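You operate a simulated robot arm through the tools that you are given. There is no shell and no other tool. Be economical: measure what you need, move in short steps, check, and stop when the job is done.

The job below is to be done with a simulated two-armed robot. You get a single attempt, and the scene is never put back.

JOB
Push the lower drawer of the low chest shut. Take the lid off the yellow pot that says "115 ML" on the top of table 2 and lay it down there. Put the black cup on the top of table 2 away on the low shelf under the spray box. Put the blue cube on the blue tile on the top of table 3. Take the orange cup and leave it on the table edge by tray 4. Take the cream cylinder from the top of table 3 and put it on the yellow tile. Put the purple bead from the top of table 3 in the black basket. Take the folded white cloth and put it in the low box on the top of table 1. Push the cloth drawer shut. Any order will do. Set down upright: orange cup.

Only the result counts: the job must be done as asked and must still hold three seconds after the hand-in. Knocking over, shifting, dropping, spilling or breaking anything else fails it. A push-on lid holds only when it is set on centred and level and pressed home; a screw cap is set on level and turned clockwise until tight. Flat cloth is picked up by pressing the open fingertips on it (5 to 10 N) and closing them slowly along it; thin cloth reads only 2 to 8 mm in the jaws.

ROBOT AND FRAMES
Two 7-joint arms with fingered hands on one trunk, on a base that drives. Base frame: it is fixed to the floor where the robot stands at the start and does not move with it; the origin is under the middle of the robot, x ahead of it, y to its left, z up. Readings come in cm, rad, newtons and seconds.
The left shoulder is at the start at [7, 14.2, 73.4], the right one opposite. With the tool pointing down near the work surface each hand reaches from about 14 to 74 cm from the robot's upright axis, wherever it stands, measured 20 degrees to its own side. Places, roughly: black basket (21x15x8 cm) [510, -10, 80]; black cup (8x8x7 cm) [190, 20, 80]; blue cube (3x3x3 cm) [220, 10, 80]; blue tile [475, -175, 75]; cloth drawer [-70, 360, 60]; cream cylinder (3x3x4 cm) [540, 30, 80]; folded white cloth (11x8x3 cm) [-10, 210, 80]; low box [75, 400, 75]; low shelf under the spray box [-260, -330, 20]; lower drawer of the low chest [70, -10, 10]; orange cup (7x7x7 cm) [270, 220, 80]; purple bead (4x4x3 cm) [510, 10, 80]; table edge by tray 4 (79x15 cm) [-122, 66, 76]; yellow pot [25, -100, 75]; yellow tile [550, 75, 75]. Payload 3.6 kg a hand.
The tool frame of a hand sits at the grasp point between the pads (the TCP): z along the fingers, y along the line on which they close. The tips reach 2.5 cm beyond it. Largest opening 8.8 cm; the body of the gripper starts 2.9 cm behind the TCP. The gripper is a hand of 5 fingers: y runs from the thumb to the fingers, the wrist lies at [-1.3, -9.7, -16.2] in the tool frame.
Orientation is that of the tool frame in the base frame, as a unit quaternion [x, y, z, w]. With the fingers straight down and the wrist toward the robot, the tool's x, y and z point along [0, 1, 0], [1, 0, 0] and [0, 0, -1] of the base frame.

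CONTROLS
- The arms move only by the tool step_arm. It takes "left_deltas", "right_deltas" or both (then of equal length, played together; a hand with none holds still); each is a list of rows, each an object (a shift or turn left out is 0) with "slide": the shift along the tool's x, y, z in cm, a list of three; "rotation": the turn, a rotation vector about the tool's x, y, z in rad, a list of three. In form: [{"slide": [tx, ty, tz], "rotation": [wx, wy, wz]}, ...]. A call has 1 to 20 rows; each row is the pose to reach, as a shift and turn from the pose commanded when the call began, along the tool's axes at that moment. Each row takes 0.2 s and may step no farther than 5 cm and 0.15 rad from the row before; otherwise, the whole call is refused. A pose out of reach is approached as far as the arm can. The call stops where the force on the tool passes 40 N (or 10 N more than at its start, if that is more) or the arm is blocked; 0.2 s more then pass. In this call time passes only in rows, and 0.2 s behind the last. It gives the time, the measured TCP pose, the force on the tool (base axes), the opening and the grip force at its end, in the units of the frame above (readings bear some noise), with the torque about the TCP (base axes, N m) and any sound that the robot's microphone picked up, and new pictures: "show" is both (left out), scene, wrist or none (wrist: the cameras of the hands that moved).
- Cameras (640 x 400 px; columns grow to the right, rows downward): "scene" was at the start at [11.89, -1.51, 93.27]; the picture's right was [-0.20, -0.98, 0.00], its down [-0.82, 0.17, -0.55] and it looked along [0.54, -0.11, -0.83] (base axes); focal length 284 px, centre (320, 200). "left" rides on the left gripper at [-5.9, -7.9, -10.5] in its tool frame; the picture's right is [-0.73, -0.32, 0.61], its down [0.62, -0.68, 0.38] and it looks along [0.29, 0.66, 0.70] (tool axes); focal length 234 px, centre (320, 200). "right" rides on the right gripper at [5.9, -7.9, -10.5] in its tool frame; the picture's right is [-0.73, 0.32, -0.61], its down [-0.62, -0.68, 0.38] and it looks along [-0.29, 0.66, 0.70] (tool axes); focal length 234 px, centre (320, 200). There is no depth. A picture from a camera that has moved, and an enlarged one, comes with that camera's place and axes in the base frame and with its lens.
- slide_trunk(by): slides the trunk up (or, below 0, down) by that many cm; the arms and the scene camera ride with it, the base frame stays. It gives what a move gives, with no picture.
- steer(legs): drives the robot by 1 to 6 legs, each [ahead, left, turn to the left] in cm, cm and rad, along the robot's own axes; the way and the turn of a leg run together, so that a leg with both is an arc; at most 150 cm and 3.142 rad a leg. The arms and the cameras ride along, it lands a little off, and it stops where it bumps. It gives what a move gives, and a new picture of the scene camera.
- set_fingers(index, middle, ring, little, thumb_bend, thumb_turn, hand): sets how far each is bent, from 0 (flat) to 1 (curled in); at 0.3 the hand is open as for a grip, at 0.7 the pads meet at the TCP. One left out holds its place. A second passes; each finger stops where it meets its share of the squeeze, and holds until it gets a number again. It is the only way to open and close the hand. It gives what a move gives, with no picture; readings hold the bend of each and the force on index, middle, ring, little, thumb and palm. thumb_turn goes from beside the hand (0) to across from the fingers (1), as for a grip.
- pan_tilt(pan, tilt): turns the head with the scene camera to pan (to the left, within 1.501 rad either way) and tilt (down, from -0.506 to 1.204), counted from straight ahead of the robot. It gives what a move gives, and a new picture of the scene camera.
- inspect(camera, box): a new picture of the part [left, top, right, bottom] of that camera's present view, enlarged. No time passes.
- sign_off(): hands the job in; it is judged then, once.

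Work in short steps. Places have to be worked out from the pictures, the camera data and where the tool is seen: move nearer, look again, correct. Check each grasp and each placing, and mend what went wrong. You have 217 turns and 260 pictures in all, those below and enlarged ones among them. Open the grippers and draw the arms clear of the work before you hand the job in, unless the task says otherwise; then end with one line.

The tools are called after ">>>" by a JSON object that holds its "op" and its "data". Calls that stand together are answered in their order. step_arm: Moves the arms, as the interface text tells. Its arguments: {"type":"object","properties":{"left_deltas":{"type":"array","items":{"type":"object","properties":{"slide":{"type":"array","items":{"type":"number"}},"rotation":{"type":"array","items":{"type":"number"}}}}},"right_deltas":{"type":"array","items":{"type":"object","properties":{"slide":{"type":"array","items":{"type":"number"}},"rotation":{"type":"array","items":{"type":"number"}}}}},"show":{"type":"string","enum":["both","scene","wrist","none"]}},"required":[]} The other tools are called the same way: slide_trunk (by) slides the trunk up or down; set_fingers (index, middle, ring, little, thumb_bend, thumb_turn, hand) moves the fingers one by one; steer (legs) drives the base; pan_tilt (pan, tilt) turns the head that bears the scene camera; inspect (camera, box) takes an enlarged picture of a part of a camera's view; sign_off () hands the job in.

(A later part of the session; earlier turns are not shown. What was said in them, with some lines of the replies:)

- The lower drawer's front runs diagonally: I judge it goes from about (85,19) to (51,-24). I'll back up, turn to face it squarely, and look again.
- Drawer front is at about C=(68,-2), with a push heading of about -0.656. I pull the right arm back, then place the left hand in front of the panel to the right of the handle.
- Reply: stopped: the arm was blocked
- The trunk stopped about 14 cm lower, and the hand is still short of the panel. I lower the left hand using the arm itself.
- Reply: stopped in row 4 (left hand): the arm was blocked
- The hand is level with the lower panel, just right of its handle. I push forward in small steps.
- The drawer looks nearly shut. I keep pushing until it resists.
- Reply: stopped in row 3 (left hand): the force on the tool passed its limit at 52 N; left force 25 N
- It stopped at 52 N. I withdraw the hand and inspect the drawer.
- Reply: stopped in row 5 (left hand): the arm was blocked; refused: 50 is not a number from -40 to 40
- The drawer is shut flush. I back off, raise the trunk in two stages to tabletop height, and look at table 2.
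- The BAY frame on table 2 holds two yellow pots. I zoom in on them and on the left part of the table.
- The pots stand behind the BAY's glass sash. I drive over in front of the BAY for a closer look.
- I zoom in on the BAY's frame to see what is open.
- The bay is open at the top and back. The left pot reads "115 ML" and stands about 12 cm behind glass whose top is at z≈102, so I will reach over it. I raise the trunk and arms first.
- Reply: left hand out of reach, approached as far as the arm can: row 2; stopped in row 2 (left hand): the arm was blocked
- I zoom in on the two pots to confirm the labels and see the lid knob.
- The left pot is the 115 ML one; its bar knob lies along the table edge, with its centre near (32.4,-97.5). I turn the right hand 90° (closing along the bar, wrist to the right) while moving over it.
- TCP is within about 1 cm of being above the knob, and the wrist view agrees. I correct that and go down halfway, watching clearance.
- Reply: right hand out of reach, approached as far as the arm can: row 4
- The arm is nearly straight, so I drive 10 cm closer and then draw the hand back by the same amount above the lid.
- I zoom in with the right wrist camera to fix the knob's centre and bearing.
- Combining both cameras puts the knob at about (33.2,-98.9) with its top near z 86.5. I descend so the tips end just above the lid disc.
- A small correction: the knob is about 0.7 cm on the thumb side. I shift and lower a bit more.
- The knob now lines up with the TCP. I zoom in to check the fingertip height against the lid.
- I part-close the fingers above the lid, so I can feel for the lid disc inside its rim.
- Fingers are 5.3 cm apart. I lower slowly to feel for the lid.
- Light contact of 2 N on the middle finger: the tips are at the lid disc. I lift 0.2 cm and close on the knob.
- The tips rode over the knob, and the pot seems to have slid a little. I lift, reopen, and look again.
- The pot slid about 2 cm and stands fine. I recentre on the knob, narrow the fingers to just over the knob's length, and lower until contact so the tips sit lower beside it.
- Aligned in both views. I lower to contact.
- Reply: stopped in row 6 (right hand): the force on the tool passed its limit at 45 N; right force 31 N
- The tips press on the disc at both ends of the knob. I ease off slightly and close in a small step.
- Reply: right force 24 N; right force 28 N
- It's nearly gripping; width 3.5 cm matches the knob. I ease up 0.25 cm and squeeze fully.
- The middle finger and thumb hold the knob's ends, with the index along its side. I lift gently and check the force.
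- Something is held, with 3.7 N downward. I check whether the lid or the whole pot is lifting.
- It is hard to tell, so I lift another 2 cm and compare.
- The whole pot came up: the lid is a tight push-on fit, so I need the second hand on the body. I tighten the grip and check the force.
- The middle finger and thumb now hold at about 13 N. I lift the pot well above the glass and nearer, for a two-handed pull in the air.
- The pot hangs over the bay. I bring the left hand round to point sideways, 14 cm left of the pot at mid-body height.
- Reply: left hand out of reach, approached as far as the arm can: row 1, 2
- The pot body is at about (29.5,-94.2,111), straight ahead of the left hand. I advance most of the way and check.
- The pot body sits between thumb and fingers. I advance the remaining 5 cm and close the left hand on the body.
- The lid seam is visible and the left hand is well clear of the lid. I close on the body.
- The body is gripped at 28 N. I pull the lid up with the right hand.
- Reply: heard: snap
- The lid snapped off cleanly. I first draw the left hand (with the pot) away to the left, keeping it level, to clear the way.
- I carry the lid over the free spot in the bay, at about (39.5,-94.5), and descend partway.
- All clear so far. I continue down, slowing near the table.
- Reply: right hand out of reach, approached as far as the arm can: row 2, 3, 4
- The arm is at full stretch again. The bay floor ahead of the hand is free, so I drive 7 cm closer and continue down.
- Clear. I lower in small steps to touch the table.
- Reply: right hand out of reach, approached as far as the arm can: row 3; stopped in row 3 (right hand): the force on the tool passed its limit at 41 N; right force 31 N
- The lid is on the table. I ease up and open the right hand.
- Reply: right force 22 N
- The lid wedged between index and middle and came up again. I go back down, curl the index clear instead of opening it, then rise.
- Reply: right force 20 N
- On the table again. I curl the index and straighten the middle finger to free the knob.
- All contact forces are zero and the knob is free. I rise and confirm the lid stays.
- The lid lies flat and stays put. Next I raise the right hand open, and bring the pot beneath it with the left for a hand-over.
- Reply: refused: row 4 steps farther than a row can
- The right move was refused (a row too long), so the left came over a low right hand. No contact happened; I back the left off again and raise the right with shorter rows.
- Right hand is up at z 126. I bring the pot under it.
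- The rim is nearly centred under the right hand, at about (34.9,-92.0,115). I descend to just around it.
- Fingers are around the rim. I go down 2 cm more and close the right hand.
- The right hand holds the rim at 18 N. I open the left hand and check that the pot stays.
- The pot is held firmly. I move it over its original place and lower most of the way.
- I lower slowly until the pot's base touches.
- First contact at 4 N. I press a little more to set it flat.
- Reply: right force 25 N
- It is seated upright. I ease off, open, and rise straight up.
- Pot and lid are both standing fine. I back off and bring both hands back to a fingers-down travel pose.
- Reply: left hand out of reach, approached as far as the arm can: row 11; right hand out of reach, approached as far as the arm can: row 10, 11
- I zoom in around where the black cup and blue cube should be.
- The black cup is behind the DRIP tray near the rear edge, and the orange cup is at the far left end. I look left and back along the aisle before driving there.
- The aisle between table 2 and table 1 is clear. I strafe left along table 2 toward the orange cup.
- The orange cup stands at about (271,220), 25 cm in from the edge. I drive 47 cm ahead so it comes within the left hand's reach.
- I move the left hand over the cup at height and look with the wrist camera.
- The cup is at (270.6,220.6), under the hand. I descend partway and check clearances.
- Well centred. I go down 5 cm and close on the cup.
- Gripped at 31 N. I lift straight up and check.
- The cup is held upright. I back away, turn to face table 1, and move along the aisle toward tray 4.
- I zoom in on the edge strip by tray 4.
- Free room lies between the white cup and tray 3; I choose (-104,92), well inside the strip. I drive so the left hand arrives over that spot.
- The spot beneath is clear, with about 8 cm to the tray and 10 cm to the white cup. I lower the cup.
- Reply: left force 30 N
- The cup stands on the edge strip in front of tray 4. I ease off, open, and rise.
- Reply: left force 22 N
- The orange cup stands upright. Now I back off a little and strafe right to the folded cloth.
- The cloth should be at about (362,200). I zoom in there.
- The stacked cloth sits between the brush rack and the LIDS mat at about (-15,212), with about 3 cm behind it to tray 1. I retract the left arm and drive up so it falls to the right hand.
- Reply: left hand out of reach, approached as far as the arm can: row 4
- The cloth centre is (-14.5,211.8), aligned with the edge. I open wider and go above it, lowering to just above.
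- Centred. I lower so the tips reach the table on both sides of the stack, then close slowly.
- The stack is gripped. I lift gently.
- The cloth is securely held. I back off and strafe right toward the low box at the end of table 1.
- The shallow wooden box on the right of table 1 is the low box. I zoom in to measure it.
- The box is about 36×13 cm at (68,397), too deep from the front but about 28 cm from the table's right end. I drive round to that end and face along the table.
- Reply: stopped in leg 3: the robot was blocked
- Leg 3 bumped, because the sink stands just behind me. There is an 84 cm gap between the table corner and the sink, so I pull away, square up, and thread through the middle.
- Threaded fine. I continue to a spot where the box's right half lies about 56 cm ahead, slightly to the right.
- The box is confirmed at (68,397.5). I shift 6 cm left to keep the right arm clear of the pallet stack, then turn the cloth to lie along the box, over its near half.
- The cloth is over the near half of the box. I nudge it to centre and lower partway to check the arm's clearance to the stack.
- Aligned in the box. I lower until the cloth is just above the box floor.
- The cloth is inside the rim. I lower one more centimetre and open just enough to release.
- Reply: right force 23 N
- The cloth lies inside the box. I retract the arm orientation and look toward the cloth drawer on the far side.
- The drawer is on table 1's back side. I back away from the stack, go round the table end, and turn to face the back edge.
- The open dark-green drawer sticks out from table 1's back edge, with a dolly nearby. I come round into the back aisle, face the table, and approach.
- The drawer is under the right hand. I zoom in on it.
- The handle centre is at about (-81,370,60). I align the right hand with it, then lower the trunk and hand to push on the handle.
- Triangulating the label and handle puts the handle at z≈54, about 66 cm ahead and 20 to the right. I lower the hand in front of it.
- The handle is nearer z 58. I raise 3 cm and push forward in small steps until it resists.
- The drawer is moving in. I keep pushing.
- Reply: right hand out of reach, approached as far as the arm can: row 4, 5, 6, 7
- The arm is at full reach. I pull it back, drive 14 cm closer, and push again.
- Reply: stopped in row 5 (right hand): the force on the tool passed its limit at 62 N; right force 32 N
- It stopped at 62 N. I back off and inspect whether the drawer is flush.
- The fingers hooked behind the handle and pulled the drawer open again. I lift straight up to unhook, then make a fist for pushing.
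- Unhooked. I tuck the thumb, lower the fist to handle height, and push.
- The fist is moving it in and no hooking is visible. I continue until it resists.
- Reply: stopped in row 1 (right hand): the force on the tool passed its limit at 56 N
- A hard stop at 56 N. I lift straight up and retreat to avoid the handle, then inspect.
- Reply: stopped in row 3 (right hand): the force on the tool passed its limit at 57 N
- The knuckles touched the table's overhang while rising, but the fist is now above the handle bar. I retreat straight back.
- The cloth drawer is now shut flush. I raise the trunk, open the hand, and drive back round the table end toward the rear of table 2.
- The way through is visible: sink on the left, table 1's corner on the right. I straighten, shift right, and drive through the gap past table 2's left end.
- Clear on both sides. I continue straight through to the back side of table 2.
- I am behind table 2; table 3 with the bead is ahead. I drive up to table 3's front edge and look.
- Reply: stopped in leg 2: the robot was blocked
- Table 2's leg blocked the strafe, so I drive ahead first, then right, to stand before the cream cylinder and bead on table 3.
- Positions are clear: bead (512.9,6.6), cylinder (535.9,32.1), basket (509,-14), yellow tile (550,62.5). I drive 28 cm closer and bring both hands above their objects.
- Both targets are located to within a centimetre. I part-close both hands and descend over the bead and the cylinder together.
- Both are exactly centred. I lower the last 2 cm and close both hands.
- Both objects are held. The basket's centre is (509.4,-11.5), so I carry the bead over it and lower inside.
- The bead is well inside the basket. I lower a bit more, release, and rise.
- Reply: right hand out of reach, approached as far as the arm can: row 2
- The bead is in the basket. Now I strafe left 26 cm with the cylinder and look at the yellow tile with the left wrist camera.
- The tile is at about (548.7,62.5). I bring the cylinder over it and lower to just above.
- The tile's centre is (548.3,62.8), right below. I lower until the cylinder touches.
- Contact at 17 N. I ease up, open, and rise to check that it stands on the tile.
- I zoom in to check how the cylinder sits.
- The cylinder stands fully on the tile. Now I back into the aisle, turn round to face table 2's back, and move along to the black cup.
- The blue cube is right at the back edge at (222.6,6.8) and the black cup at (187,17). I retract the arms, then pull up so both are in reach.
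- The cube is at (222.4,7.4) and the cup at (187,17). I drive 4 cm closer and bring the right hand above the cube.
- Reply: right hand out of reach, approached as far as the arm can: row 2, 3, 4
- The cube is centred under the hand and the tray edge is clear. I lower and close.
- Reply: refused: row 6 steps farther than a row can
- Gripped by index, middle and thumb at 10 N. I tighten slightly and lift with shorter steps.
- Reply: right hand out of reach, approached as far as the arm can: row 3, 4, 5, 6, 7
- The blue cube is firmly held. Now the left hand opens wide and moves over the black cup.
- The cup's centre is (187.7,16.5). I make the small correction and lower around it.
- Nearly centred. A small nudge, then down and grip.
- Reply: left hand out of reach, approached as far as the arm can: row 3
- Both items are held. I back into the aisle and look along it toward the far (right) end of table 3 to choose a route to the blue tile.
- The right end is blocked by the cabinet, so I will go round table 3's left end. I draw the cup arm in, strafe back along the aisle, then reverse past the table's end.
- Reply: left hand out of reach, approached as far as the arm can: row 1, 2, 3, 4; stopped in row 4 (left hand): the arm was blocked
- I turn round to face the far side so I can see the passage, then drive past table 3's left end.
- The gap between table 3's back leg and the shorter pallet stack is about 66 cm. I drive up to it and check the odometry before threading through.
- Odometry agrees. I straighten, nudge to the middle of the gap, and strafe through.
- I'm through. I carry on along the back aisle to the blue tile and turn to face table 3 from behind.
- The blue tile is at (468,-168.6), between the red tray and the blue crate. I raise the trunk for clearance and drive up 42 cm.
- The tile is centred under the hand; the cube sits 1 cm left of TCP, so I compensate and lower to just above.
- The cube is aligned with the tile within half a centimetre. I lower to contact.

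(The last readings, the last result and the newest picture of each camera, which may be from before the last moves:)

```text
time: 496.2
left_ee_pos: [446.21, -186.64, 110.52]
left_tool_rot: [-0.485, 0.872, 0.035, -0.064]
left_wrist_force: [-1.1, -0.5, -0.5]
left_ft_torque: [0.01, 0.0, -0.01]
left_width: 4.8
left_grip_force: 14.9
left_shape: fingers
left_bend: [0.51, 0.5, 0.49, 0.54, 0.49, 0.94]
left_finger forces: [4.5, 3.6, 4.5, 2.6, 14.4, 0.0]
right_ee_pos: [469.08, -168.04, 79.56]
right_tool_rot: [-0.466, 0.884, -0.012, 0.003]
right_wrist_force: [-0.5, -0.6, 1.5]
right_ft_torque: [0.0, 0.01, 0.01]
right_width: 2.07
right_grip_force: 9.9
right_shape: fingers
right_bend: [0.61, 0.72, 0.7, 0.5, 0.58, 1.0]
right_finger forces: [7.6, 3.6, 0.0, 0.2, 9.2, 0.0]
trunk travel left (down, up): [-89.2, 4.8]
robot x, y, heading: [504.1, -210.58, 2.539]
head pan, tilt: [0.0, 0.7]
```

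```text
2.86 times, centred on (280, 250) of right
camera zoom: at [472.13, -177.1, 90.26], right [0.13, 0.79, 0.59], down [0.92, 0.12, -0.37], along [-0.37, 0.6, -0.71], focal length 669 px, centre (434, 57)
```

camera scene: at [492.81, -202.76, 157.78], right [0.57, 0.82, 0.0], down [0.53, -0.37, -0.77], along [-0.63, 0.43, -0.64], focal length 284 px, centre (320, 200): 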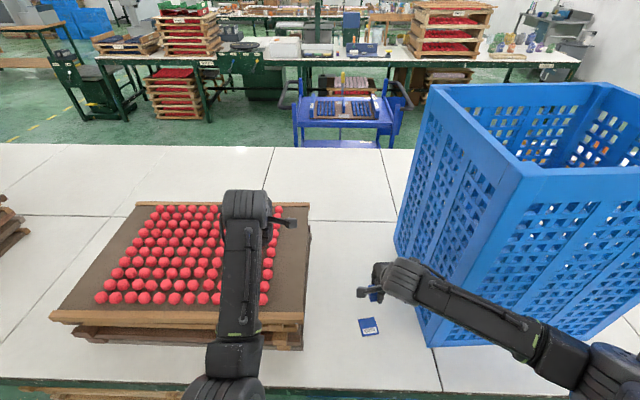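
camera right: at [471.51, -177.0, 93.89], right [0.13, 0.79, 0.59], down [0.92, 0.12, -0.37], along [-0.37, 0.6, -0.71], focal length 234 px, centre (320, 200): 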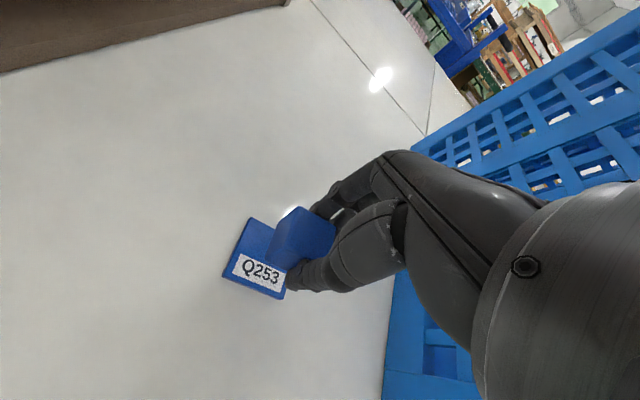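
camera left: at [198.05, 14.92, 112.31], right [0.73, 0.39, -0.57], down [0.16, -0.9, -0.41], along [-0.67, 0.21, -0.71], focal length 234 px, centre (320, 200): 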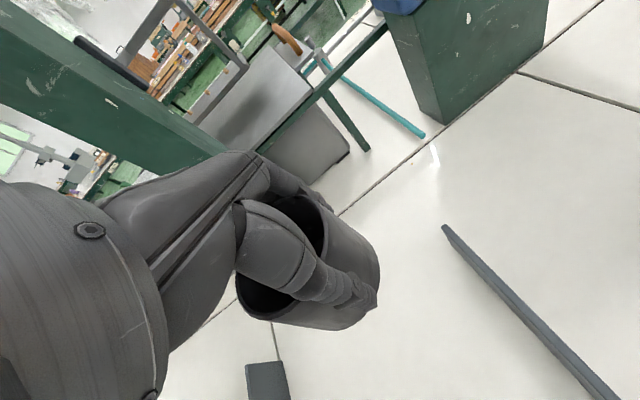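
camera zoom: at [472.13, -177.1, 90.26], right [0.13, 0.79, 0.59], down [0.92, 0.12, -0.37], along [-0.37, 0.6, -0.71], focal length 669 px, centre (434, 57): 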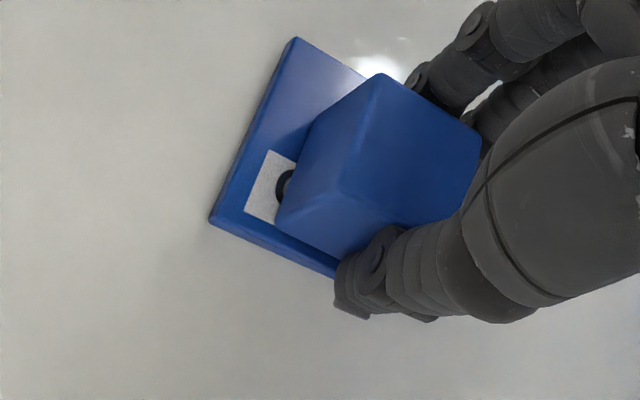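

It rests on the tile slightly off-centre. I lift a hair, shift 0.6 cm, set it down, and release.

>>> {"op": "step_arm", "data": {"right_deltas": [{"slide": [0, 0, -0.7]}, {"slide": [0.6, -0.2, -0.7]}, {"slide": [0.6, -0.2, 0]}, {"slide": [0.6, -0.2, 0.3]}], "show": "none"}}

>>> {"op": "set_fingers", "data": {"hand": "right", "index": 0.45, "middle": 0.45, "ring": 0.45, "little": 0.45, "thumb_bend": 0.45}}

>>> {"op": "step_arm", "data": {"right_deltas": [{"slide": [0, 0, -2]}, {"slide": [0, 0, -5]}, {"slide": [0, 0, -9]}, {"slide": [0, 0, -13]}, {"slide": [0, 0, -17]}], "show": "none"}}

>>> {"op": "inspect", "data": {"camera": "right", "box": [160, 200, 320, 330]}}

```text
time: 497.2
left_ee_pos: [446.29, -186.56, 110.59]
left_tool_rot: [-0.485, 0.871, 0.035, -0.065]
left_wrist_force: [-0.5, 0.5, -0.6]
left_ft_torque: [-0.04, -0.03, 0.0]
left_width: 4.81
left_grip_force: 15.0
left_shape: fingers
left_bend: [0.51, 0.5, 0.49, 0.54, 0.49, 0.94]
left_finger forces: [4.5, 3.6, 4.4, 2.6, 14.4, 0.1]
right_ee_pos: [468.97, -168.65, 79.43]
right_tool_rot: [-0.467, 0.884, -0.011, 0.002]
right_wrist_force: [-1.2, 1.9, 8.1]
right_ft_torque: [0.04, 0.12, -0.02]
right_width: 2.06
right_grip_force: 12.4
right_shape: fingers
right_bend: [0.61, 0.72, 0.7, 0.5, 0.59, 1.0]
right_finger forces: [9.4, 4.6, 0.0, 0.0, 9.8, 0.0]
trunk travel left (down, up): [-89.2, 4.8]
robot x, y, heading: [503.7, -210.42, 2.541]
head pan, tilt: [0.0, 0.7]
```

```text
time: 498.2
left_ee_pos: [446.36, -186.63, 110.63]
left_tool_rot: [-0.485, 0.871, 0.035, -0.064]
left_wrist_force: [0.7, 0.0, -1.1]
left_ft_torque: [0.04, -0.02, -0.02]
left_width: 4.77
left_grip_force: 14.5
left_shape: fingers
left_bend: [0.51, 0.5, 0.49, 0.54, 0.49, 0.94]
left_finger forces: [4.5, 3.5, 4.5, 2.6, 14.4, 0.0]
right_ee_pos: [468.96, -168.74, 79.41]
right_tool_rot: [-0.467, 0.884, -0.01, 0.002]
right_wrist_force: [1.3, -0.7, 8.3]
right_ft_torque: [0.15, 0.11, 0.0]
right_width: 5.19
right_grip_force: 4.0
right_shape: fingers
right_bend: [0.45, 0.48, 0.45, 0.45, 0.45, 0.99]
right_finger forces: [0.1, 8.7, 0.1, 0.0, 0.0, 0.1]
trunk travel left (down, up): [-89.2, 4.8]
robot x, y, heading: [503.91, -210.34, 2.54]
head pan, tilt: [0.0, 0.7]
```

```text
time: 499.4
left_ee_pos: [446.36, -186.5, 110.53]
left_tool_rot: [-0.485, 0.871, 0.034, -0.064]
left_wrist_force: [1.1, -0.5, -0.3]
left_ft_torque: [0.02, 0.01, -0.02]
left_width: 4.79
left_grip_force: 14.9
left_shape: fingers
left_bend: [0.51, 0.5, 0.49, 0.54, 0.49, 0.94]
left_finger forces: [4.6, 3.7, 4.5, 2.6, 14.4, 0.0]
right_ee_pos: [468.46, -168.26, 96.04]
right_tool_rot: [-0.467, 0.884, -0.011, 0.003]
right_wrist_force: [0.3, -0.4, -0.9]
right_ft_torque: [0.02, -0.04, 0.01]
right_width: 5.23
right_grip_force: 0.1
right_shape: fingers
right_bend: [0.45, 0.45, 0.45, 0.45, 0.45, 0.99]
right_finger forces: [0.0, 0.0, 0.1, 0.1, 0.1, 0.0]
trunk travel left (down, up): [-89.2, 4.8]
robot x, y, heading: [503.91, -210.1, 2.542]
head pan, tilt: [0.0, 0.7]
```

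```text
3.08 times, centred on (240, 265) of right
camera zoom: at [471.64, -177.39, 106.72], right [0.13, 0.79, 0.59], down [0.92, 0.12, -0.37], along [-0.37, 0.6, -0.71], focal length 720 px, centre (566, 0)
```

zoom: 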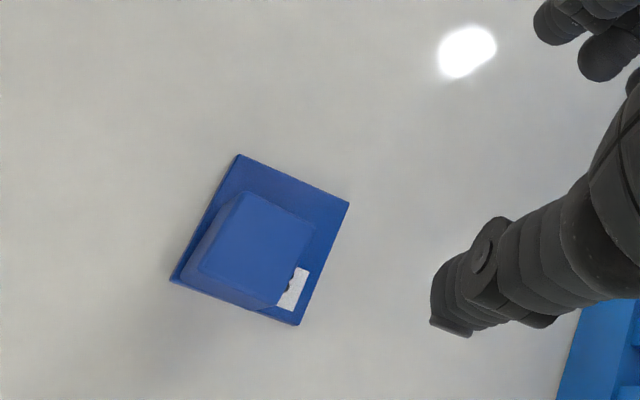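

The cube stands on the blue tile. Now the cup: I retrace the back aisle to the gap at table 3's left end.

>>> {"op": "steer", "data": {"legs": [[-38, 0, 0], [0, 0, -0.05], [0, -110, 0], [0, -106, 0]]}}

```text
time: 512.6
left_ee_pos: [610.72, -32.69, 110.64]
left_tool_rot: [-0.463, 0.883, 0.037, -0.063]
left_wrist_force: [0.5, -0.5, -1.1]
left_ft_torque: [0.03, 0.0, -0.02]
left_width: 4.81
left_grip_force: 14.5
left_shape: fingers
left_bend: [0.51, 0.5, 0.49, 0.54, 0.49, 0.94]
left_finger forces: [4.5, 3.6, 4.4, 2.6, 14.3, 0.0]
right_ee_pos: [633.95, -15.58, 96.08]
right_tool_rot: [-0.446, 0.895, -0.011, 0.001]
right_wrist_force: [0.0, -0.7, -1.0]
right_ft_torque: [0.02, -0.02, 0.01]
right_width: 5.23
right_grip_force: 0.0
right_shape: fingers
right_bend: [0.45, 0.45, 0.45, 0.45, 0.45, 0.99]
right_finger forces: [0.0, 0.0, 0.0, 0.1, 0.1, 0.0]
trunk travel left (down, up): [-89.2, 4.8]
robot x, y, heading: [667.5, -59.27, 2.49]
head pan, tilt: [0.0, 0.7]
camera scene: at [656.48, -51.31, 157.77], right [0.61, 0.8, 0.0], down [0.51, -0.39, -0.76], along [-0.61, 0.46, -0.64], focal length 284 px, centre (320, 200)
```

scene: 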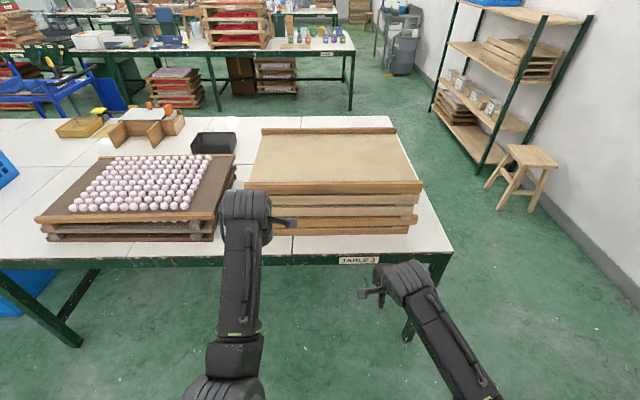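

The pallet stack on the table is about z 96, so I raise and draw in the right hand first, then go through the gap.

>>> {"op": "step_arm", "data": {"right_deltas": [{"slide": [0, -3, -3]}, {"slide": [0, -6, -6]}, {"slide": [0, -9, -9]}, {"slide": [0, -12, -12]}, {"slide": [0, -15, -15]}], "show": "none"}}

>>> {"op": "steer", "data": {"legs": [[51, 0, 0], [0, -45, 0], [0, -43, 0]]}}

```text
time: 513.8
left_ee_pos: [610.9, -32.78, 110.5]
left_tool_rot: [-0.463, 0.883, 0.036, -0.063]
left_wrist_force: [0.5, -0.1, -0.3]
left_ft_torque: [0.0, 0.01, 0.02]
left_width: 4.78
left_grip_force: 14.9
left_shape: fingers
left_bend: [0.51, 0.5, 0.49, 0.54, 0.49, 0.95]
left_finger forces: [4.5, 3.6, 4.5, 2.6, 14.3, 0.0]
right_ee_pos: [645.72, -24.12, 111.22]
right_tool_rot: [-0.444, 0.896, -0.013, 0.001]
right_wrist_force: [-0.9, -1.0, 0.2]
right_ft_torque: [-0.02, 0.03, 0.01]
right_width: 5.23
right_grip_force: 0.0
right_shape: fingers
right_bend: [0.45, 0.45, 0.45, 0.45, 0.45, 0.99]
right_finger forces: [0.0, 0.0, 0.0, 0.1, 0.0, 0.0]
trunk travel left (down, up): [-89.2, 4.8]
robot x, y, heading: [667.47, -59.69, 2.487]
head pan, tilt: [0.0, 0.7]
```

```text
time: 521.3
left_ee_pos: [623.53, 68.48, 110.49]
left_tool_rot: [-0.463, 0.883, 0.037, -0.062]
left_wrist_force: [-0.3, 0.4, -0.6]
left_ft_torque: [0.01, 0.01, 0.0]
left_width: 4.79
left_grip_force: 14.9
left_shape: fingers
left_bend: [0.51, 0.5, 0.49, 0.54, 0.49, 0.95]
left_finger forces: [4.6, 3.5, 4.5, 2.5, 14.3, 0.1]
right_ee_pos: [658.55, 76.91, 111.19]
right_tool_rot: [-0.444, 0.896, -0.011, 0.003]
right_wrist_force: [-0.4, -0.6, 0.0]
right_ft_torque: [0.0, 0.03, 0.0]
right_width: 5.23
right_grip_force: 0.2
right_shape: fingers
right_bend: [0.45, 0.45, 0.45, 0.45, 0.45, 0.99]
right_finger forces: [0.0, 0.0, 0.1, 0.1, 0.1, 0.0]
trunk travel left (down, up): [-89.2, 4.8]
robot x, y, heading: [680.15, 41.95, 2.49]
head pan, tilt: [0.0, 0.7]
camera scene: at [669.34, 49.95, 157.78], right [0.61, 0.79, 0.0], down [0.51, -0.39, -0.76], along [-0.61, 0.46, -0.64], focal length 284 px, centre (320, 200)
```

scene: 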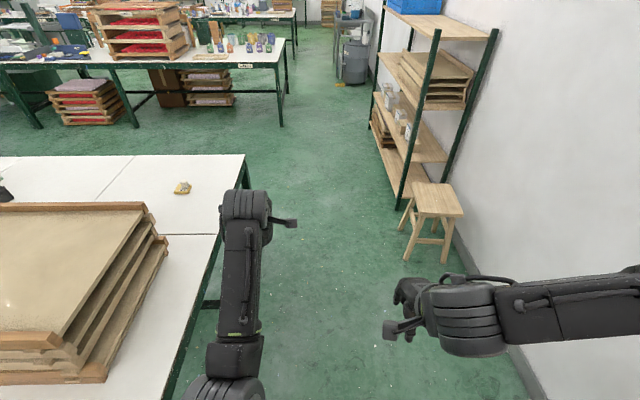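

Through again, and the cylinder still stands on its tile. I continue to the middle aisle and strafe toward the other end.

>>> {"op": "steer", "data": {"legs": [[125, 0, 0], [127, 0, 0], [0, 110, 0], [0, 110, 0]]}}

```text
time: 544.1
left_ee_pos: [287.02, 54.87, 110.6]
left_tool_rot: [-0.461, 0.885, 0.036, -0.063]
left_wrist_force: [-0.3, -0.6, -0.8]
left_ft_torque: [0.01, 0.0, 0.0]
left_width: 4.81
left_grip_force: 14.9
left_shape: fingers
left_bend: [0.51, 0.5, 0.49, 0.54, 0.49, 0.95]
left_finger forces: [4.5, 3.7, 4.4, 2.6, 14.3, 0.0]
right_ee_pos: [321.9, 63.18, 111.1]
right_tool_rot: [-0.443, 0.896, -0.013, 0.002]
right_wrist_force: [-0.2, -0.4, -0.5]
right_ft_torque: [-0.03, 0.0, 0.04]
right_width: 5.22
right_grip_force: 0.0
right_shape: fingers
right_bend: [0.45, 0.45, 0.45, 0.45, 0.45, 0.99]
right_finger forces: [0.0, 0.0, 0.1, 0.1, 0.0, 0.0]
trunk travel left (down, up): [-89.2, 4.8]
robot x, y, heading: [343.66, 27.97, 2.487]
head pan, tilt: [0.0, 0.7]
camera scene: at [332.62, 36.09, 157.77], right [0.61, 0.79, 0.0], down [0.51, -0.39, -0.76], along [-0.61, 0.47, -0.64], focal length 284 px, centre (320, 200)
```

scene: 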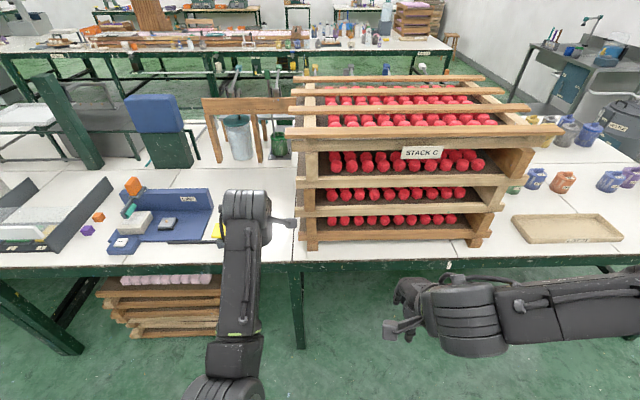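

On track at d≈252. I continue strafing 460 cm past the cart to beyond table 2's right end.

>>> {"op": "steer", "data": {"legs": [[0, 115, 0], [0, 115, 0], [0, 115, 0], [0, 110, 0]]}}

>>> {"op": "pan_tilt", "data": {"pan": 0.75, "tilt": 0.45}}

```text
time: 566.3
left_ee_pos: [4.31, -304.4, 110.57]
left_tool_rot: [-0.451, 0.89, 0.037, -0.063]
left_wrist_force: [-0.4, -0.1, -1.1]
left_ft_torque: [0.02, -0.02, -0.01]
left_width: 4.81
left_grip_force: 14.5
left_shape: fingers
left_bend: [0.51, 0.5, 0.49, 0.54, 0.49, 0.95]
left_finger forces: [4.5, 3.6, 4.4, 2.6, 14.3, 0.1]
right_ee_pos: [39.35, -296.82, 111.16]
right_tool_rot: [-0.432, 0.902, -0.012, 0.002]
right_wrist_force: [0.0, 0.0, -0.1]
right_ft_torque: [0.02, 0.03, 0.0]
right_width: 5.23
right_grip_force: 0.0
right_shape: fingers
right_bend: [0.45, 0.45, 0.45, 0.45, 0.45, 0.99]
right_finger forces: [0.0, 0.0, 0.0, 0.0, 0.0, 0.0]
trunk travel left (down, up): [-89.2, 4.8]
robot x, y, heading: [59.62, -332.63, 2.464]
head pan, tilt: [0.0, 0.7]
camera scene: at [49.46, -324.16, 157.77], right [0.63, 0.78, 0.0], down [0.5, -0.41, -0.76], along [-0.59, 0.48, -0.64], focal length 284 px, centre (320, 200)
```

scene: 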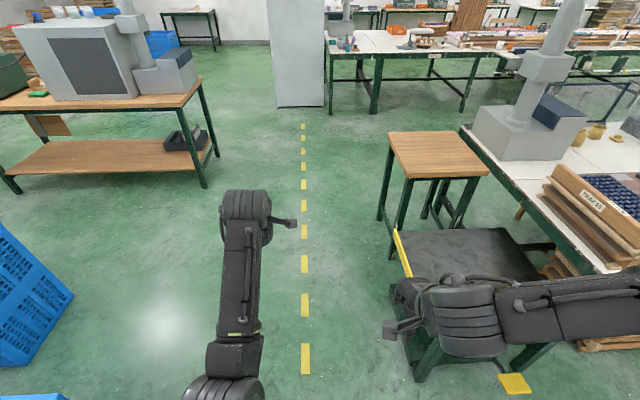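

```text
time: 567.4
left_ee_pos: [4.36, -304.34, 110.62]
left_tool_rot: [-0.45, 0.89, 0.037, -0.063]
left_wrist_force: [-0.5, -0.6, -1.1]
left_ft_torque: [0.0, -0.01, -0.01]
left_width: 4.8
left_grip_force: 14.1
left_shape: fingers
left_bend: [0.51, 0.5, 0.49, 0.54, 0.49, 0.95]
left_finger forces: [4.5, 3.6, 4.4, 2.6, 14.2, 0.1]
right_ee_pos: [39.28, -296.81, 111.22]
right_tool_rot: [-0.432, 0.902, -0.012, 0.003]
right_wrist_force: [0.1, 0.8, 0.0]
right_ft_torque: [0.0, -0.01, 0.0]
right_width: 5.24
right_grip_force: 0.1
right_shape: fingers
right_bend: [0.45, 0.45, 0.45, 0.45, 0.45, 0.99]
right_finger forces: [0.0, 0.0, 0.1, 0.1, 0.0, 0.0]
trunk travel left (down, up): [-89.2, 4.8]
robot x, y, heading: [59.82, -332.48, 2.456]
head pan, tilt: [0.75, 0.45]
camera scene: at [46.86, -330.17, 159.99], right [-0.07, 1.0, 0.0], down [0.43, 0.03, -0.9], along [-0.9, -0.06, -0.44], focal length 284 px, centre (320, 200)
```

scene: 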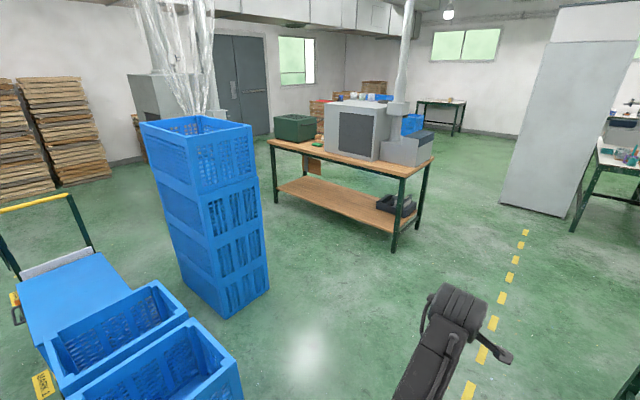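

The shelf's long side faces me with free space left of the black tray; crates stand behind my approach lane. I drive ahead, then strafe to be opposite the free stretch at l≈-392.

>>> {"op": "steer", "data": {"legs": [[0, 0, 0.015], [147, 0, 0], [0, 85, 0], [0, 80, 0]]}}

```text
time: 582.8
left_ee_pos: [-211.37, -335.74, 110.53]
left_tool_rot: [-0.439, 0.896, 0.038, -0.063]
left_wrist_force: [-0.8, -0.3, -0.7]
left_ft_torque: [0.02, 0.04, -0.02]
left_width: 4.79
left_grip_force: 15.0
left_shape: fingers
left_bend: [0.51, 0.5, 0.49, 0.54, 0.49, 0.95]
left_finger forces: [4.4, 3.6, 4.5, 2.7, 14.2, 0.1]
right_ee_pos: [-176.12, -329.14, 111.06]
right_tool_rot: [-0.42, 0.907, -0.013, 0.002]
right_wrist_force: [0.2, -0.5, 0.0]
right_ft_torque: [-0.01, 0.01, -0.04]
right_width: 5.25
right_grip_force: 0.1
right_shape: fingers
right_bend: [0.45, 0.45, 0.45, 0.45, 0.45, 0.99]
right_finger forces: [0.0, 0.0, 0.0, 0.0, 0.0, 0.1]
trunk travel left (down, up): [-89.2, 4.8]
robot x, y, heading: [-156.41, -365.86, 2.43]
head pan, tilt: [0.75, 0.45]
camera scene: at [-169.48, -362.61, 160.0], right [-0.04, 1.0, 0.0], down [0.43, 0.02, -0.9], along [-0.9, -0.04, -0.43], focal length 284 px, centre (320, 200)
```

scene: 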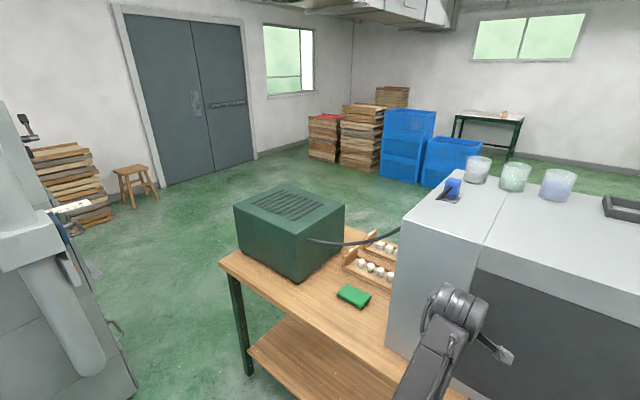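

Opposite the free stretch. The hand is close to the table edge, so I lower it a bit at the shoulder and draw it back before lowering the trunk.

>>> {"op": "step_arm", "data": {"left_deltas": [{"slide": [0, -1, 4]}, {"slide": [0, -2, 8]}, {"slide": [0, -4, 12]}, {"slide": [0, -6, 16]}, {"slide": [0, -9, 19]}, {"slide": [0, -12, 21]}, {"slide": [0, -16, 22]}, {"slide": [0, -20, 22]}], "show": "none"}}

>>> {"op": "pan_tilt", "data": {"pan": 0.2, "tilt": 0.9}}

```text
time: 584.5
left_ee_pos: [-198.85, -347.93, 86.42]
left_tool_rot: [-0.438, 0.896, 0.039, -0.063]
left_wrist_force: [0.3, 0.1, -1.1]
left_ft_torque: [0.01, 0.05, -0.02]
left_width: 4.75
left_grip_force: 14.2
left_shape: fingers
left_bend: [0.51, 0.5, 0.49, 0.54, 0.49, 0.95]
left_finger forces: [4.1, 3.5, 4.4, 2.6, 13.9, 0.0]
right_ee_pos: [-176.09, -329.19, 110.97]
right_tool_rot: [-0.421, 0.907, -0.012, 0.001]
right_wrist_force: [0.3, -0.4, -0.3]
right_ft_torque: [-0.03, 0.02, 0.0]
right_width: 5.21
right_grip_force: 0.1
right_shape: fingers
right_bend: [0.45, 0.45, 0.45, 0.45, 0.45, 0.99]
right_finger forces: [0.0, 0.0, 0.0, 0.0, 0.1, 0.0]
trunk travel left (down, up): [-89.2, 4.8]
robot x, y, heading: [-156.26, -365.63, 2.434]
head pan, tilt: [0.75, 0.45]
```

```text
time: 585.5
left_ee_pos: [-198.93, -347.87, 86.49]
left_tool_rot: [-0.439, 0.896, 0.039, -0.063]
left_wrist_force: [-0.9, -0.6, 0.1]
left_ft_torque: [0.03, -0.01, 0.01]
left_width: 4.75
left_grip_force: 14.4
left_shape: fingers
left_bend: [0.51, 0.5, 0.49, 0.54, 0.49, 0.95]
left_finger forces: [4.2, 3.5, 4.4, 2.6, 13.8, 0.0]
right_ee_pos: [-176.16, -329.15, 111.23]
right_tool_rot: [-0.42, 0.907, -0.012, 0.002]
right_wrist_force: [-0.2, 0.4, 0.5]
right_ft_torque: [0.0, -0.03, 0.01]
right_width: 5.23
right_grip_force: 0.1
right_shape: fingers
right_bend: [0.45, 0.45, 0.45, 0.45, 0.45, 0.99]
right_finger forces: [0.1, 0.1, 0.0, 0.1, 0.0, 0.0]
trunk travel left (down, up): [-89.2, 4.8]
robot x, y, heading: [-156.6, -365.51, 2.433]
head pan, tilt: [0.201, 0.901]
camera scene: at [-166.97, -358.63, 156.16], right [0.48, 0.88, 0.0], down [0.69, -0.38, -0.62], along [-0.54, 0.3, -0.78], focal length 284 px, centre (320, 200)
```

scene: 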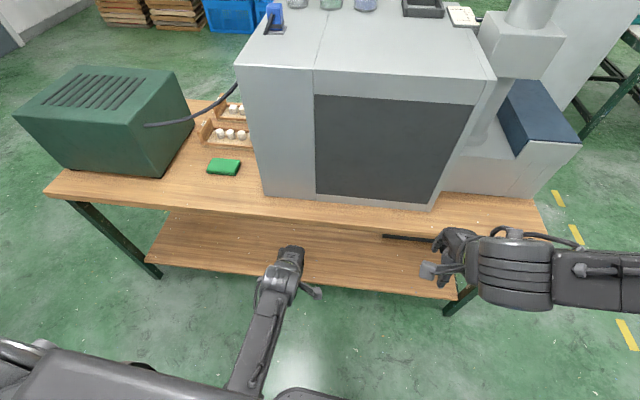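

The shelf's edge projects about 5 cm past the tabletop, so its front strip is reachable. I level the cup and lower the trunk.

>>> {"op": "step_arm", "data": {"left_deltas": [{"rotation": [0.063, -0.04, 0]}, {"rotation": [0.125, -0.079, 0]}], "show": "none"}}

>>> {"op": "slide_trunk", "data": {"by": -40}}

>>> {"op": "slide_trunk", "data": {"by": -12}}

```text
time: 586.1
left_ee_pos: [-198.98, -347.83, 86.18]
left_tool_rot: [-0.44, 0.898, 0.0, 0.001]
left_wrist_force: [-0.1, -0.1, -0.8]
left_ft_torque: [0.01, 0.0, 0.03]
left_width: 4.74
left_grip_force: 14.3
left_shape: fingers
left_bend: [0.51, 0.5, 0.49, 0.54, 0.49, 0.95]
left_finger forces: [4.0, 3.4, 4.4, 2.8, 13.6, 0.1]
right_ee_pos: [-176.29, -329.2, 111.1]
right_tool_rot: [-0.42, 0.907, -0.013, 0.003]
right_wrist_force: [-0.1, 0.0, -0.4]
right_ft_torque: [0.02, 0.02, 0.0]
right_width: 5.22
right_grip_force: 0.0
right_shape: fingers
right_bend: [0.45, 0.45, 0.45, 0.45, 0.45, 0.99]
right_finger forces: [0.0, 0.0, 0.0, 0.0, 0.1, 0.1]
trunk travel left (down, up): [-89.2, 4.8]
robot x, y, heading: [-156.17, -365.59, 2.432]
head pan, tilt: [0.201, 0.901]
```

```text
time: 590.0
left_ee_pos: [-198.98, -347.8, 46.39]
left_tool_rot: [-0.44, 0.898, -0.001, 0.0]
left_wrist_force: [-0.1, 0.1, 0.1]
left_ft_torque: [-0.01, -0.02, 0.0]
left_width: 4.75
left_grip_force: 14.2
left_shape: fingers
left_bend: [0.51, 0.5, 0.49, 0.54, 0.49, 0.95]
left_finger forces: [3.9, 3.4, 4.4, 2.7, 13.6, 0.0]
right_ee_pos: [-176.19, -329.17, 71.15]
right_tool_rot: [-0.42, 0.907, -0.013, 0.002]
right_wrist_force: [0.8, 0.0, -0.9]
right_ft_torque: [-0.02, -0.01, 0.01]
right_width: 5.23
right_grip_force: 0.0
right_shape: fingers
right_bend: [0.45, 0.45, 0.45, 0.45, 0.45, 0.99]
right_finger forces: [0.0, 0.0, 0.0, 0.0, 0.0, 0.0]
trunk travel left (down, up): [-49.2, 44.8]
robot x, y, heading: [-156.58, -365.32, 2.435]
head pan, tilt: [0.201, 0.901]
```

```text
time: 591.5
left_ee_pos: [-198.95, -347.79, 34.25]
left_tool_rot: [-0.441, 0.898, -0.001, 0.0]
left_wrist_force: [-0.5, -1.4, -0.7]
left_ft_torque: [0.04, -0.01, -0.03]
left_width: 4.76
left_grip_force: 14.0
left_shape: fingers
left_bend: [0.51, 0.5, 0.49, 0.54, 0.49, 0.95]
left_finger forces: [4.0, 3.4, 4.4, 2.7, 13.6, 0.0]
right_ee_pos: [-176.27, -329.14, 59.15]
right_tool_rot: [-0.42, 0.907, -0.012, 0.001]
right_wrist_force: [0.2, 0.1, -0.3]
right_ft_torque: [-0.02, 0.0, 0.01]
right_width: 5.22
right_grip_force: 0.2
right_shape: fingers
right_bend: [0.45, 0.45, 0.45, 0.45, 0.45, 0.99]
right_finger forces: [0.1, 0.1, 0.0, 0.0, 0.0, 0.0]
trunk travel left (down, up): [-37.2, 56.8]
robot x, y, heading: [-156.66, -365.14, 2.436]
head pan, tilt: [0.201, 0.901]
```

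The cup is level with its base at about z 29.6. I take a look from the wrist camera after driving 18 cm closer.

>>> {"op": "steer", "data": {"legs": [[18, 0, 0]]}}

>>> {"op": "step_arm", "data": {"left_deltas": [{"slide": [0, 3, 0]}, {"slide": [0, 6, 0]}, {"slide": [0, 9, 0]}, {"slide": [0, 12, 0]}, {"slide": [0, 14, 0]}]}}

```text
time: 593.0
left_ee_pos: [-212.63, -336.27, 34.36]
left_tool_rot: [-0.441, 0.898, -0.001, 0.0]
left_wrist_force: [0.5, 0.2, -1.0]
left_ft_torque: [0.01, -0.02, -0.02]
left_width: 4.76
left_grip_force: 14.0
left_shape: fingers
left_bend: [0.51, 0.5, 0.49, 0.54, 0.49, 0.95]
left_finger forces: [4.1, 3.4, 4.3, 2.7, 13.7, 0.1]
right_ee_pos: [-189.93, -317.62, 59.12]
right_tool_rot: [-0.421, 0.907, -0.012, 0.001]
right_wrist_force: [0.2, 0.1, 0.2]
right_ft_torque: [0.0, -0.02, -0.01]
right_width: 5.23
right_grip_force: 0.1
right_shape: fingers
right_bend: [0.45, 0.45, 0.45, 0.45, 0.45, 0.99]
right_finger forces: [0.0, 0.0, 0.0, 0.0, 0.0, 0.0]
trunk travel left (down, up): [-37.2, 56.8]
robot x, y, heading: [-170.47, -353.55, 2.438]
head pan, tilt: [0.201, 0.901]
camera scene: at [-180.64, -347.01, 104.15], right [0.48, 0.88, 0.0], down [0.69, -0.38, -0.62], along [-0.54, 0.3, -0.78], focal length 284 px, centre (320, 200)
```

scene: 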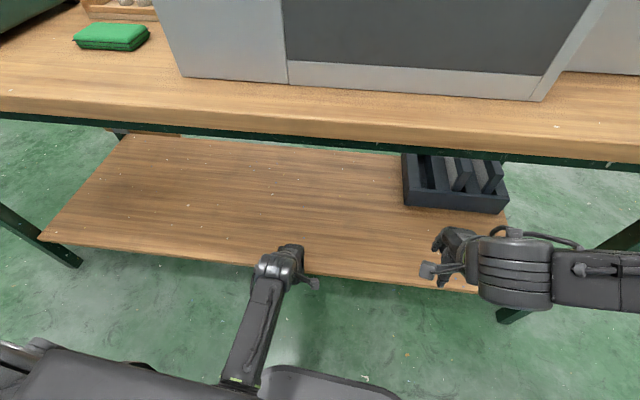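

```text
time: 594.1
left_ee_pos: [-223.8, -327.71, 34.18]
left_tool_rot: [-0.441, 0.898, -0.001, 0.001]
left_wrist_force: [-0.5, -0.3, -1.4]
left_ft_torque: [0.0, -0.03, 0.0]
left_width: 4.75
left_grip_force: 14.0
left_shape: fingers
left_bend: [0.51, 0.5, 0.49, 0.54, 0.49, 0.95]
left_finger forces: [4.0, 3.4, 4.3, 2.6, 13.4, 0.0]
right_ee_pos: [-189.92, -317.48, 59.05]
right_tool_rot: [-0.422, 0.907, -0.013, 0.001]
right_wrist_force: [-0.1, 0.2, 0.3]
right_ft_torque: [0.02, 0.0, -0.03]
right_width: 5.22
right_grip_force: 0.1
right_shape: fingers
right_bend: [0.45, 0.45, 0.45, 0.45, 0.45, 0.99]
right_finger forces: [0.1, 0.0, 0.0, 0.1, 0.0, 0.0]
trunk travel left (down, up): [-37.2, 56.8]
robot x, y, heading: [-170.44, -353.78, 2.436]
head pan, tilt: [0.201, 0.901]
camera scene: at [-180.61, -347.04, 104.16], right [0.48, 0.88, 0.0], down [0.69, -0.38, -0.62], along [-0.54, 0.3, -0.78], focal length 284 px, centre (320, 200)
camera left: at [-214.0, -327.77, 44.77], right [0.7, 0.38, -0.61], down [0.16, -0.91, -0.38], along [-0.7, 0.17, -0.7], focal length 234 px, centre (320, 200)
```

scene: 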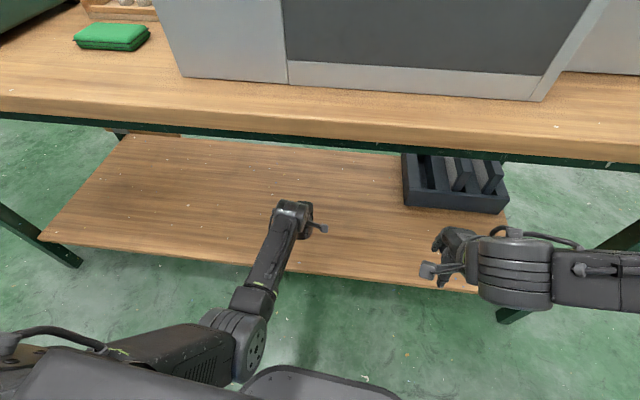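
left: 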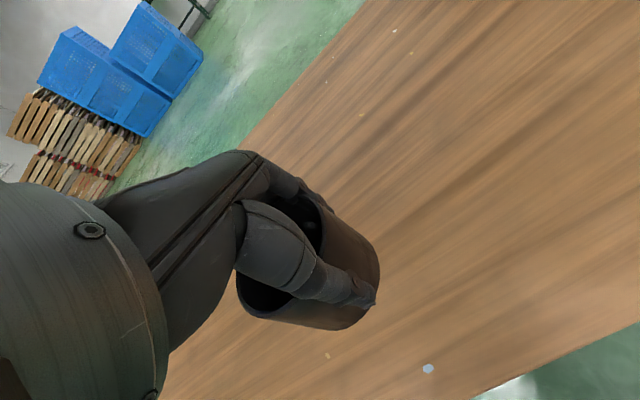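

The cup is over the shelf, well inside its edge. I lower slowly to contact.

>>> {"op": "step_arm", "data": {"left_deltas": [{"slide": [0, 1, 2]}, {"slide": [0, 2, 4]}, {"slide": [0, 3, 5.5]}, {"slide": [0, 3, 6.5]}, {"slide": [0, 3, 7.2]}, {"slide": [0, 3, 7.8]}, {"slide": [0, 3, 8.4]}, {"slide": [0, 3, 9.0]}, {"slide": [0, 3, 9.6]}], "show": "wrist"}}

```text
time: 596.1
left_ee_pos: [-225.3, -326.24, 26.4]
left_tool_rot: [-0.441, 0.898, 0.004, -0.002]
left_wrist_force: [-3.8, 2.6, 23.1]
left_ft_torque: [0.19, 0.78, -0.1]
left_width: 4.78
left_grip_force: 18.9
left_shape: fingers
left_bend: [0.5, 0.48, 0.47, 0.54, 0.51, 0.95]
left_finger forces: [6.3, 5.7, 7.1, 3.7, 14.5, 0.0]
left hand out of reach, approached as far as the arm can: row 6, 7, 8, 9
right_ee_pos: [-189.86, -317.73, 59.25]
right_tool_rot: [-0.42, 0.907, -0.011, 0.0]
right_wrist_force: [0.1, -0.2, -0.1]
right_ft_torque: [0.0, 0.01, 0.03]
right_width: 5.19
right_grip_force: 0.1
right_shape: fingers
right_bend: [0.45, 0.45, 0.45, 0.45, 0.45, 0.99]
right_finger forces: [0.0, 0.0, 0.0, 0.0, 0.0, 0.1]
trunk travel left (down, up): [-37.2, 56.8]
robot x, y, heading: [-170.06, -353.77, 2.431]
head pan, tilt: [0.201, 0.901]
camera left: at [-215.44, -326.5, 36.79], right [0.7, 0.38, -0.61], down [0.15, -0.91, -0.39], along [-0.7, 0.18, -0.69], focal length 234 px, centre (320, 200)
```

left: 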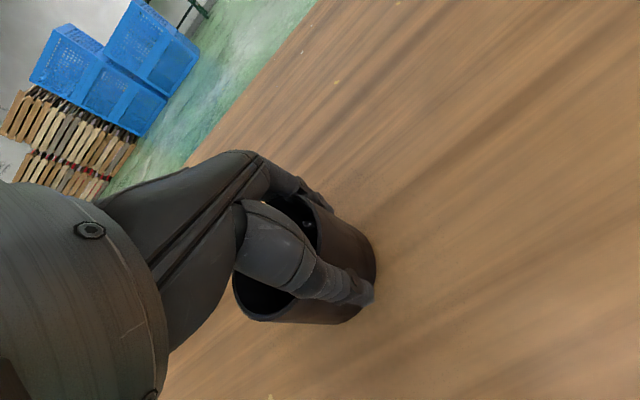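

The cup stands on the shelf. I ease off, open fully, rise, and back the arm out.

>>> {"op": "step_arm", "data": {"left_deltas": [{"slide": [0, 0, -0.3]}], "show": "none"}}

>>> {"op": "set_fingers", "data": {"hand": "left", "index": 0.25, "middle": 0.25, "ring": 0.25, "little": 0.25, "thumb_bend": 0.22}}

>>> {"op": "step_arm", "data": {"left_deltas": [{"slide": [0, 0, -1.5]}, {"slide": [0, 0, -4]}, {"slide": [0, 0, -8]}, {"slide": [0, 0, -12]}, {"slide": [0, -4, -12]}, {"slide": [0, -8, -12]}, {"slide": [0, -12, -12]}], "show": "wrist"}}

```text
time: 596.5
left_ee_pos: [-225.38, -326.47, 26.35]
left_tool_rot: [-0.44, 0.898, 0.001, -0.002]
left_wrist_force: [-2.2, 4.4, 17.0]
left_ft_torque: [0.23, 0.69, -0.17]
left_width: 4.8
left_grip_force: 19.1
left_shape: fingers
left_bend: [0.5, 0.48, 0.46, 0.54, 0.51, 0.95]
left_finger forces: [6.2, 5.7, 7.0, 3.8, 15.3, 0.0]
right_ee_pos: [-189.89, -317.64, 59.32]
right_tool_rot: [-0.421, 0.907, -0.011, 0.001]
right_wrist_force: [-0.4, -0.2, -0.2]
right_ft_torque: [0.06, 0.01, 0.02]
right_width: 5.2
right_grip_force: 0.1
right_shape: fingers
right_bend: [0.45, 0.45, 0.45, 0.45, 0.45, 0.99]
right_finger forces: [0.1, 0.0, 0.1, 0.1, 0.1, 0.0]
trunk travel left (down, up): [-37.2, 56.8]
robot x, y, heading: [-169.94, -353.97, 2.439]
head pan, tilt: [0.201, 0.901]
```

```text
time: 597.5
left_ee_pos: [-225.32, -326.55, 26.15]
left_tool_rot: [-0.441, 0.898, 0.0, 0.001]
left_wrist_force: [-0.2, -1.2, -0.2]
left_ft_torque: [0.02, 0.01, 0.0]
left_width: 9.59
left_grip_force: 0.1
left_shape: fingers
left_bend: [0.25, 0.25, 0.25, 0.25, 0.22, 0.97]
left_finger forces: [0.0, 0.0, 0.0, 0.0, 0.1, 0.0]
right_ee_pos: [-189.9, -317.53, 59.14]
right_tool_rot: [-0.421, 0.907, -0.012, 0.003]
right_wrist_force: [0.6, 0.0, -0.2]
right_ft_torque: [0.03, 0.02, -0.02]
right_width: 5.23
right_grip_force: 0.1
right_shape: fingers
right_bend: [0.45, 0.45, 0.45, 0.45, 0.45, 0.99]
right_finger forces: [0.0, 0.0, 0.0, 0.1, 0.1, 0.0]
trunk travel left (down, up): [-37.2, 56.8]
robot x, y, heading: [-170.13, -354.0, 2.436]
head pan, tilt: [0.201, 0.901]
```

```text
time: 599.1
left_ee_pos: [-215.55, -333.83, 37.97]
left_tool_rot: [-0.441, 0.898, 0.0, 0.001]
left_wrist_force: [-0.2, -0.1, -0.2]
left_ft_torque: [-0.01, 0.01, 0.02]
left_width: 9.63
left_grip_force: 0.1
left_shape: fingers
left_bend: [0.25, 0.25, 0.25, 0.25, 0.22, 0.97]
left_finger forces: [0.0, 0.0, 0.0, 0.1, 0.1, 0.0]
right_ee_pos: [-189.88, -317.53, 59.32]
right_tool_rot: [-0.421, 0.907, -0.011, 0.002]
right_wrist_force: [-0.5, -0.3, -0.6]
right_ft_torque: [0.01, 0.04, -0.01]
right_width: 5.24
right_grip_force: 0.0
right_shape: fingers
right_bend: [0.45, 0.45, 0.45, 0.45, 0.45, 0.99]
right_finger forces: [0.0, 0.0, 0.0, 0.0, 0.0, 0.0]
trunk travel left (down, up): [-37.2, 56.8]
robot x, y, heading: [-170.32, -353.85, 2.432]
head pan, tilt: [0.201, 0.901]
camera left: at [-205.79, -333.94, 48.55], right [0.7, 0.38, -0.61], down [0.16, -0.91, -0.38], along [-0.7, 0.17, -0.7], focal length 234 px, centre (320, 200)
```

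left: 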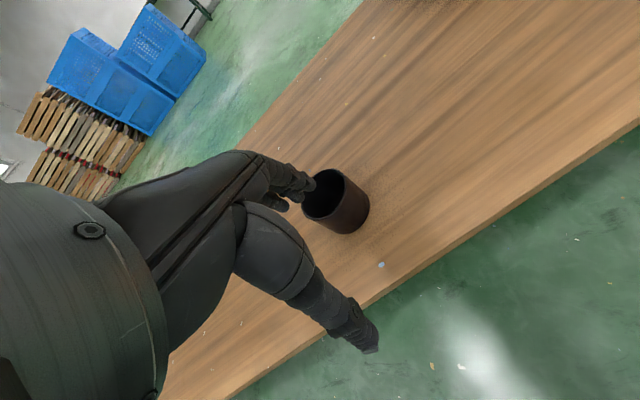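

The cup stands upright on the low shelf. I draw the arm fully clear, open the right hand, and back off a little.

>>> {"op": "step_arm", "data": {"left_deltas": [{"slide": [0, -4, 0]}, {"slide": [0, -8, 0]}, {"slide": [0, -12, 0]}, {"slide": [0, -15, 0]}], "show": "none"}}

>>> {"op": "set_fingers", "data": {"hand": "right", "index": 0.3, "middle": 0.3, "ring": 0.3, "little": 0.3, "thumb_bend": 0.3}}

>>> {"op": "steer", "data": {"legs": [[-15, 0, 0]]}}

```text
time: 600.1
left_ee_pos: [-203.92, -342.99, 37.97]
left_tool_rot: [-0.44, 0.898, 0.001, 0.0]
left_wrist_force: [0.9, 0.7, -0.6]
left_ft_torque: [0.01, 0.02, -0.02]
left_width: 9.63
left_grip_force: 0.1
left_shape: fingers
left_bend: [0.25, 0.25, 0.25, 0.25, 0.22, 0.97]
left_finger forces: [0.0, 0.0, 0.1, 0.0, 0.0, 0.0]
right_ee_pos: [-189.87, -317.62, 59.14]
right_tool_rot: [-0.421, 0.907, -0.011, 0.001]
right_wrist_force: [0.3, -1.2, 0.4]
right_ft_torque: [-0.03, 0.01, -0.05]
right_width: 5.24
right_grip_force: 0.1
right_shape: fingers
right_bend: [0.45, 0.45, 0.45, 0.45, 0.45, 0.99]
right_finger forces: [0.0, 0.0, 0.0, 0.0, 0.0, 0.0]
trunk travel left (down, up): [-37.2, 56.8]
robot x, y, heading: [-170.14, -354.0, 2.438]
head pan, tilt: [0.201, 0.901]
```

```text
time: 601.1
left_ee_pos: [-204.08, -342.98, 37.88]
left_tool_rot: [-0.44, 0.898, 0.0, 0.0]
left_wrist_force: [0.4, 1.1, 0.6]
left_ft_torque: [0.01, -0.02, 0.0]
left_width: 9.62
left_grip_force: 0.1
left_shape: fingers
left_bend: [0.25, 0.25, 0.25, 0.25, 0.22, 0.97]
left_finger forces: [0.0, 0.1, 0.1, 0.0, 0.0, 0.1]
right_ee_pos: [-190.02, -317.66, 59.2]
right_tool_rot: [-0.421, 0.907, -0.012, 0.001]
right_wrist_force: [0.4, 0.1, 0.9]
right_ft_torque: [0.01, 0.01, -0.01]
right_width: 8.43
right_grip_force: 0.1
right_shape: fingers
right_bend: [0.3, 0.3, 0.3, 0.3, 0.3, 0.98]
right_finger forces: [0.1, 0.1, 0.0, 0.0, 0.0, 0.1]
trunk travel left (down, up): [-37.2, 56.8]
robot x, y, heading: [-169.8, -353.46, 2.436]
head pan, tilt: [0.201, 0.901]
```

```text
time: 602.5
left_ee_pos: [-192.3, -352.81, 37.92]
left_tool_rot: [-0.441, 0.898, 0.0, 0.001]
left_wrist_force: [-0.3, -0.1, 0.7]
left_ft_torque: [0.0, 0.0, -0.01]
left_width: 9.62
left_grip_force: 0.0
left_shape: fingers
left_bend: [0.25, 0.25, 0.25, 0.25, 0.22, 0.97]
left_finger forces: [0.0, 0.0, 0.0, 0.0, 0.0, 0.0]
right_ee_pos: [-178.31, -327.5, 59.1]
right_tool_rot: [-0.42, 0.907, -0.011, 0.001]
right_wrist_force: [-0.2, 0.1, 0.4]
right_ft_torque: [-0.01, 0.01, -0.02]
right_width: 8.44
right_grip_force: 0.0
right_shape: fingers
right_bend: [0.3, 0.3, 0.3, 0.3, 0.3, 0.98]
right_finger forces: [0.0, 0.1, 0.0, 0.1, 0.0, 0.0]
trunk travel left (down, up): [-37.2, 56.8]
robot x, y, heading: [-158.8, -363.85, 2.436]
head pan, tilt: [0.201, 0.901]
camera scene: at [-168.9, -357.0, 104.17], right [0.48, 0.88, 0.0], down [0.69, -0.38, -0.62], along [-0.54, 0.3, -0.78], focal length 284 px, centre (320, 200)
```

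scene: 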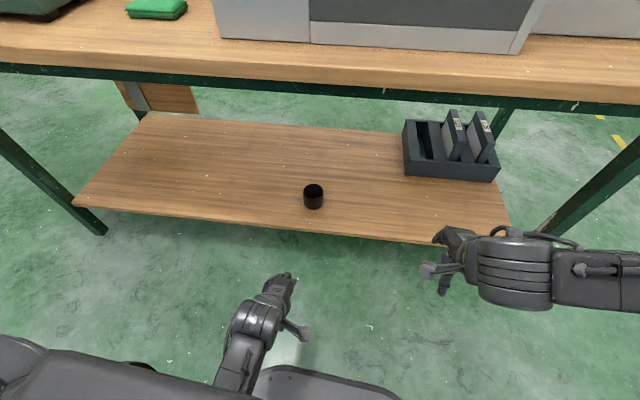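

All items are placed, both hands are open, and the arms are clear of the work. I hand the job in.

>>> {"op": "sign_off", "data": {}}

```text
The job is handed in.
```

All nine tasks are done and handed in; the 115 ML pot was lifted to pull its lid off and set back within about 1 cm of its first place, and the cloth drawer was briefly pulled open again before it was pushed shut.
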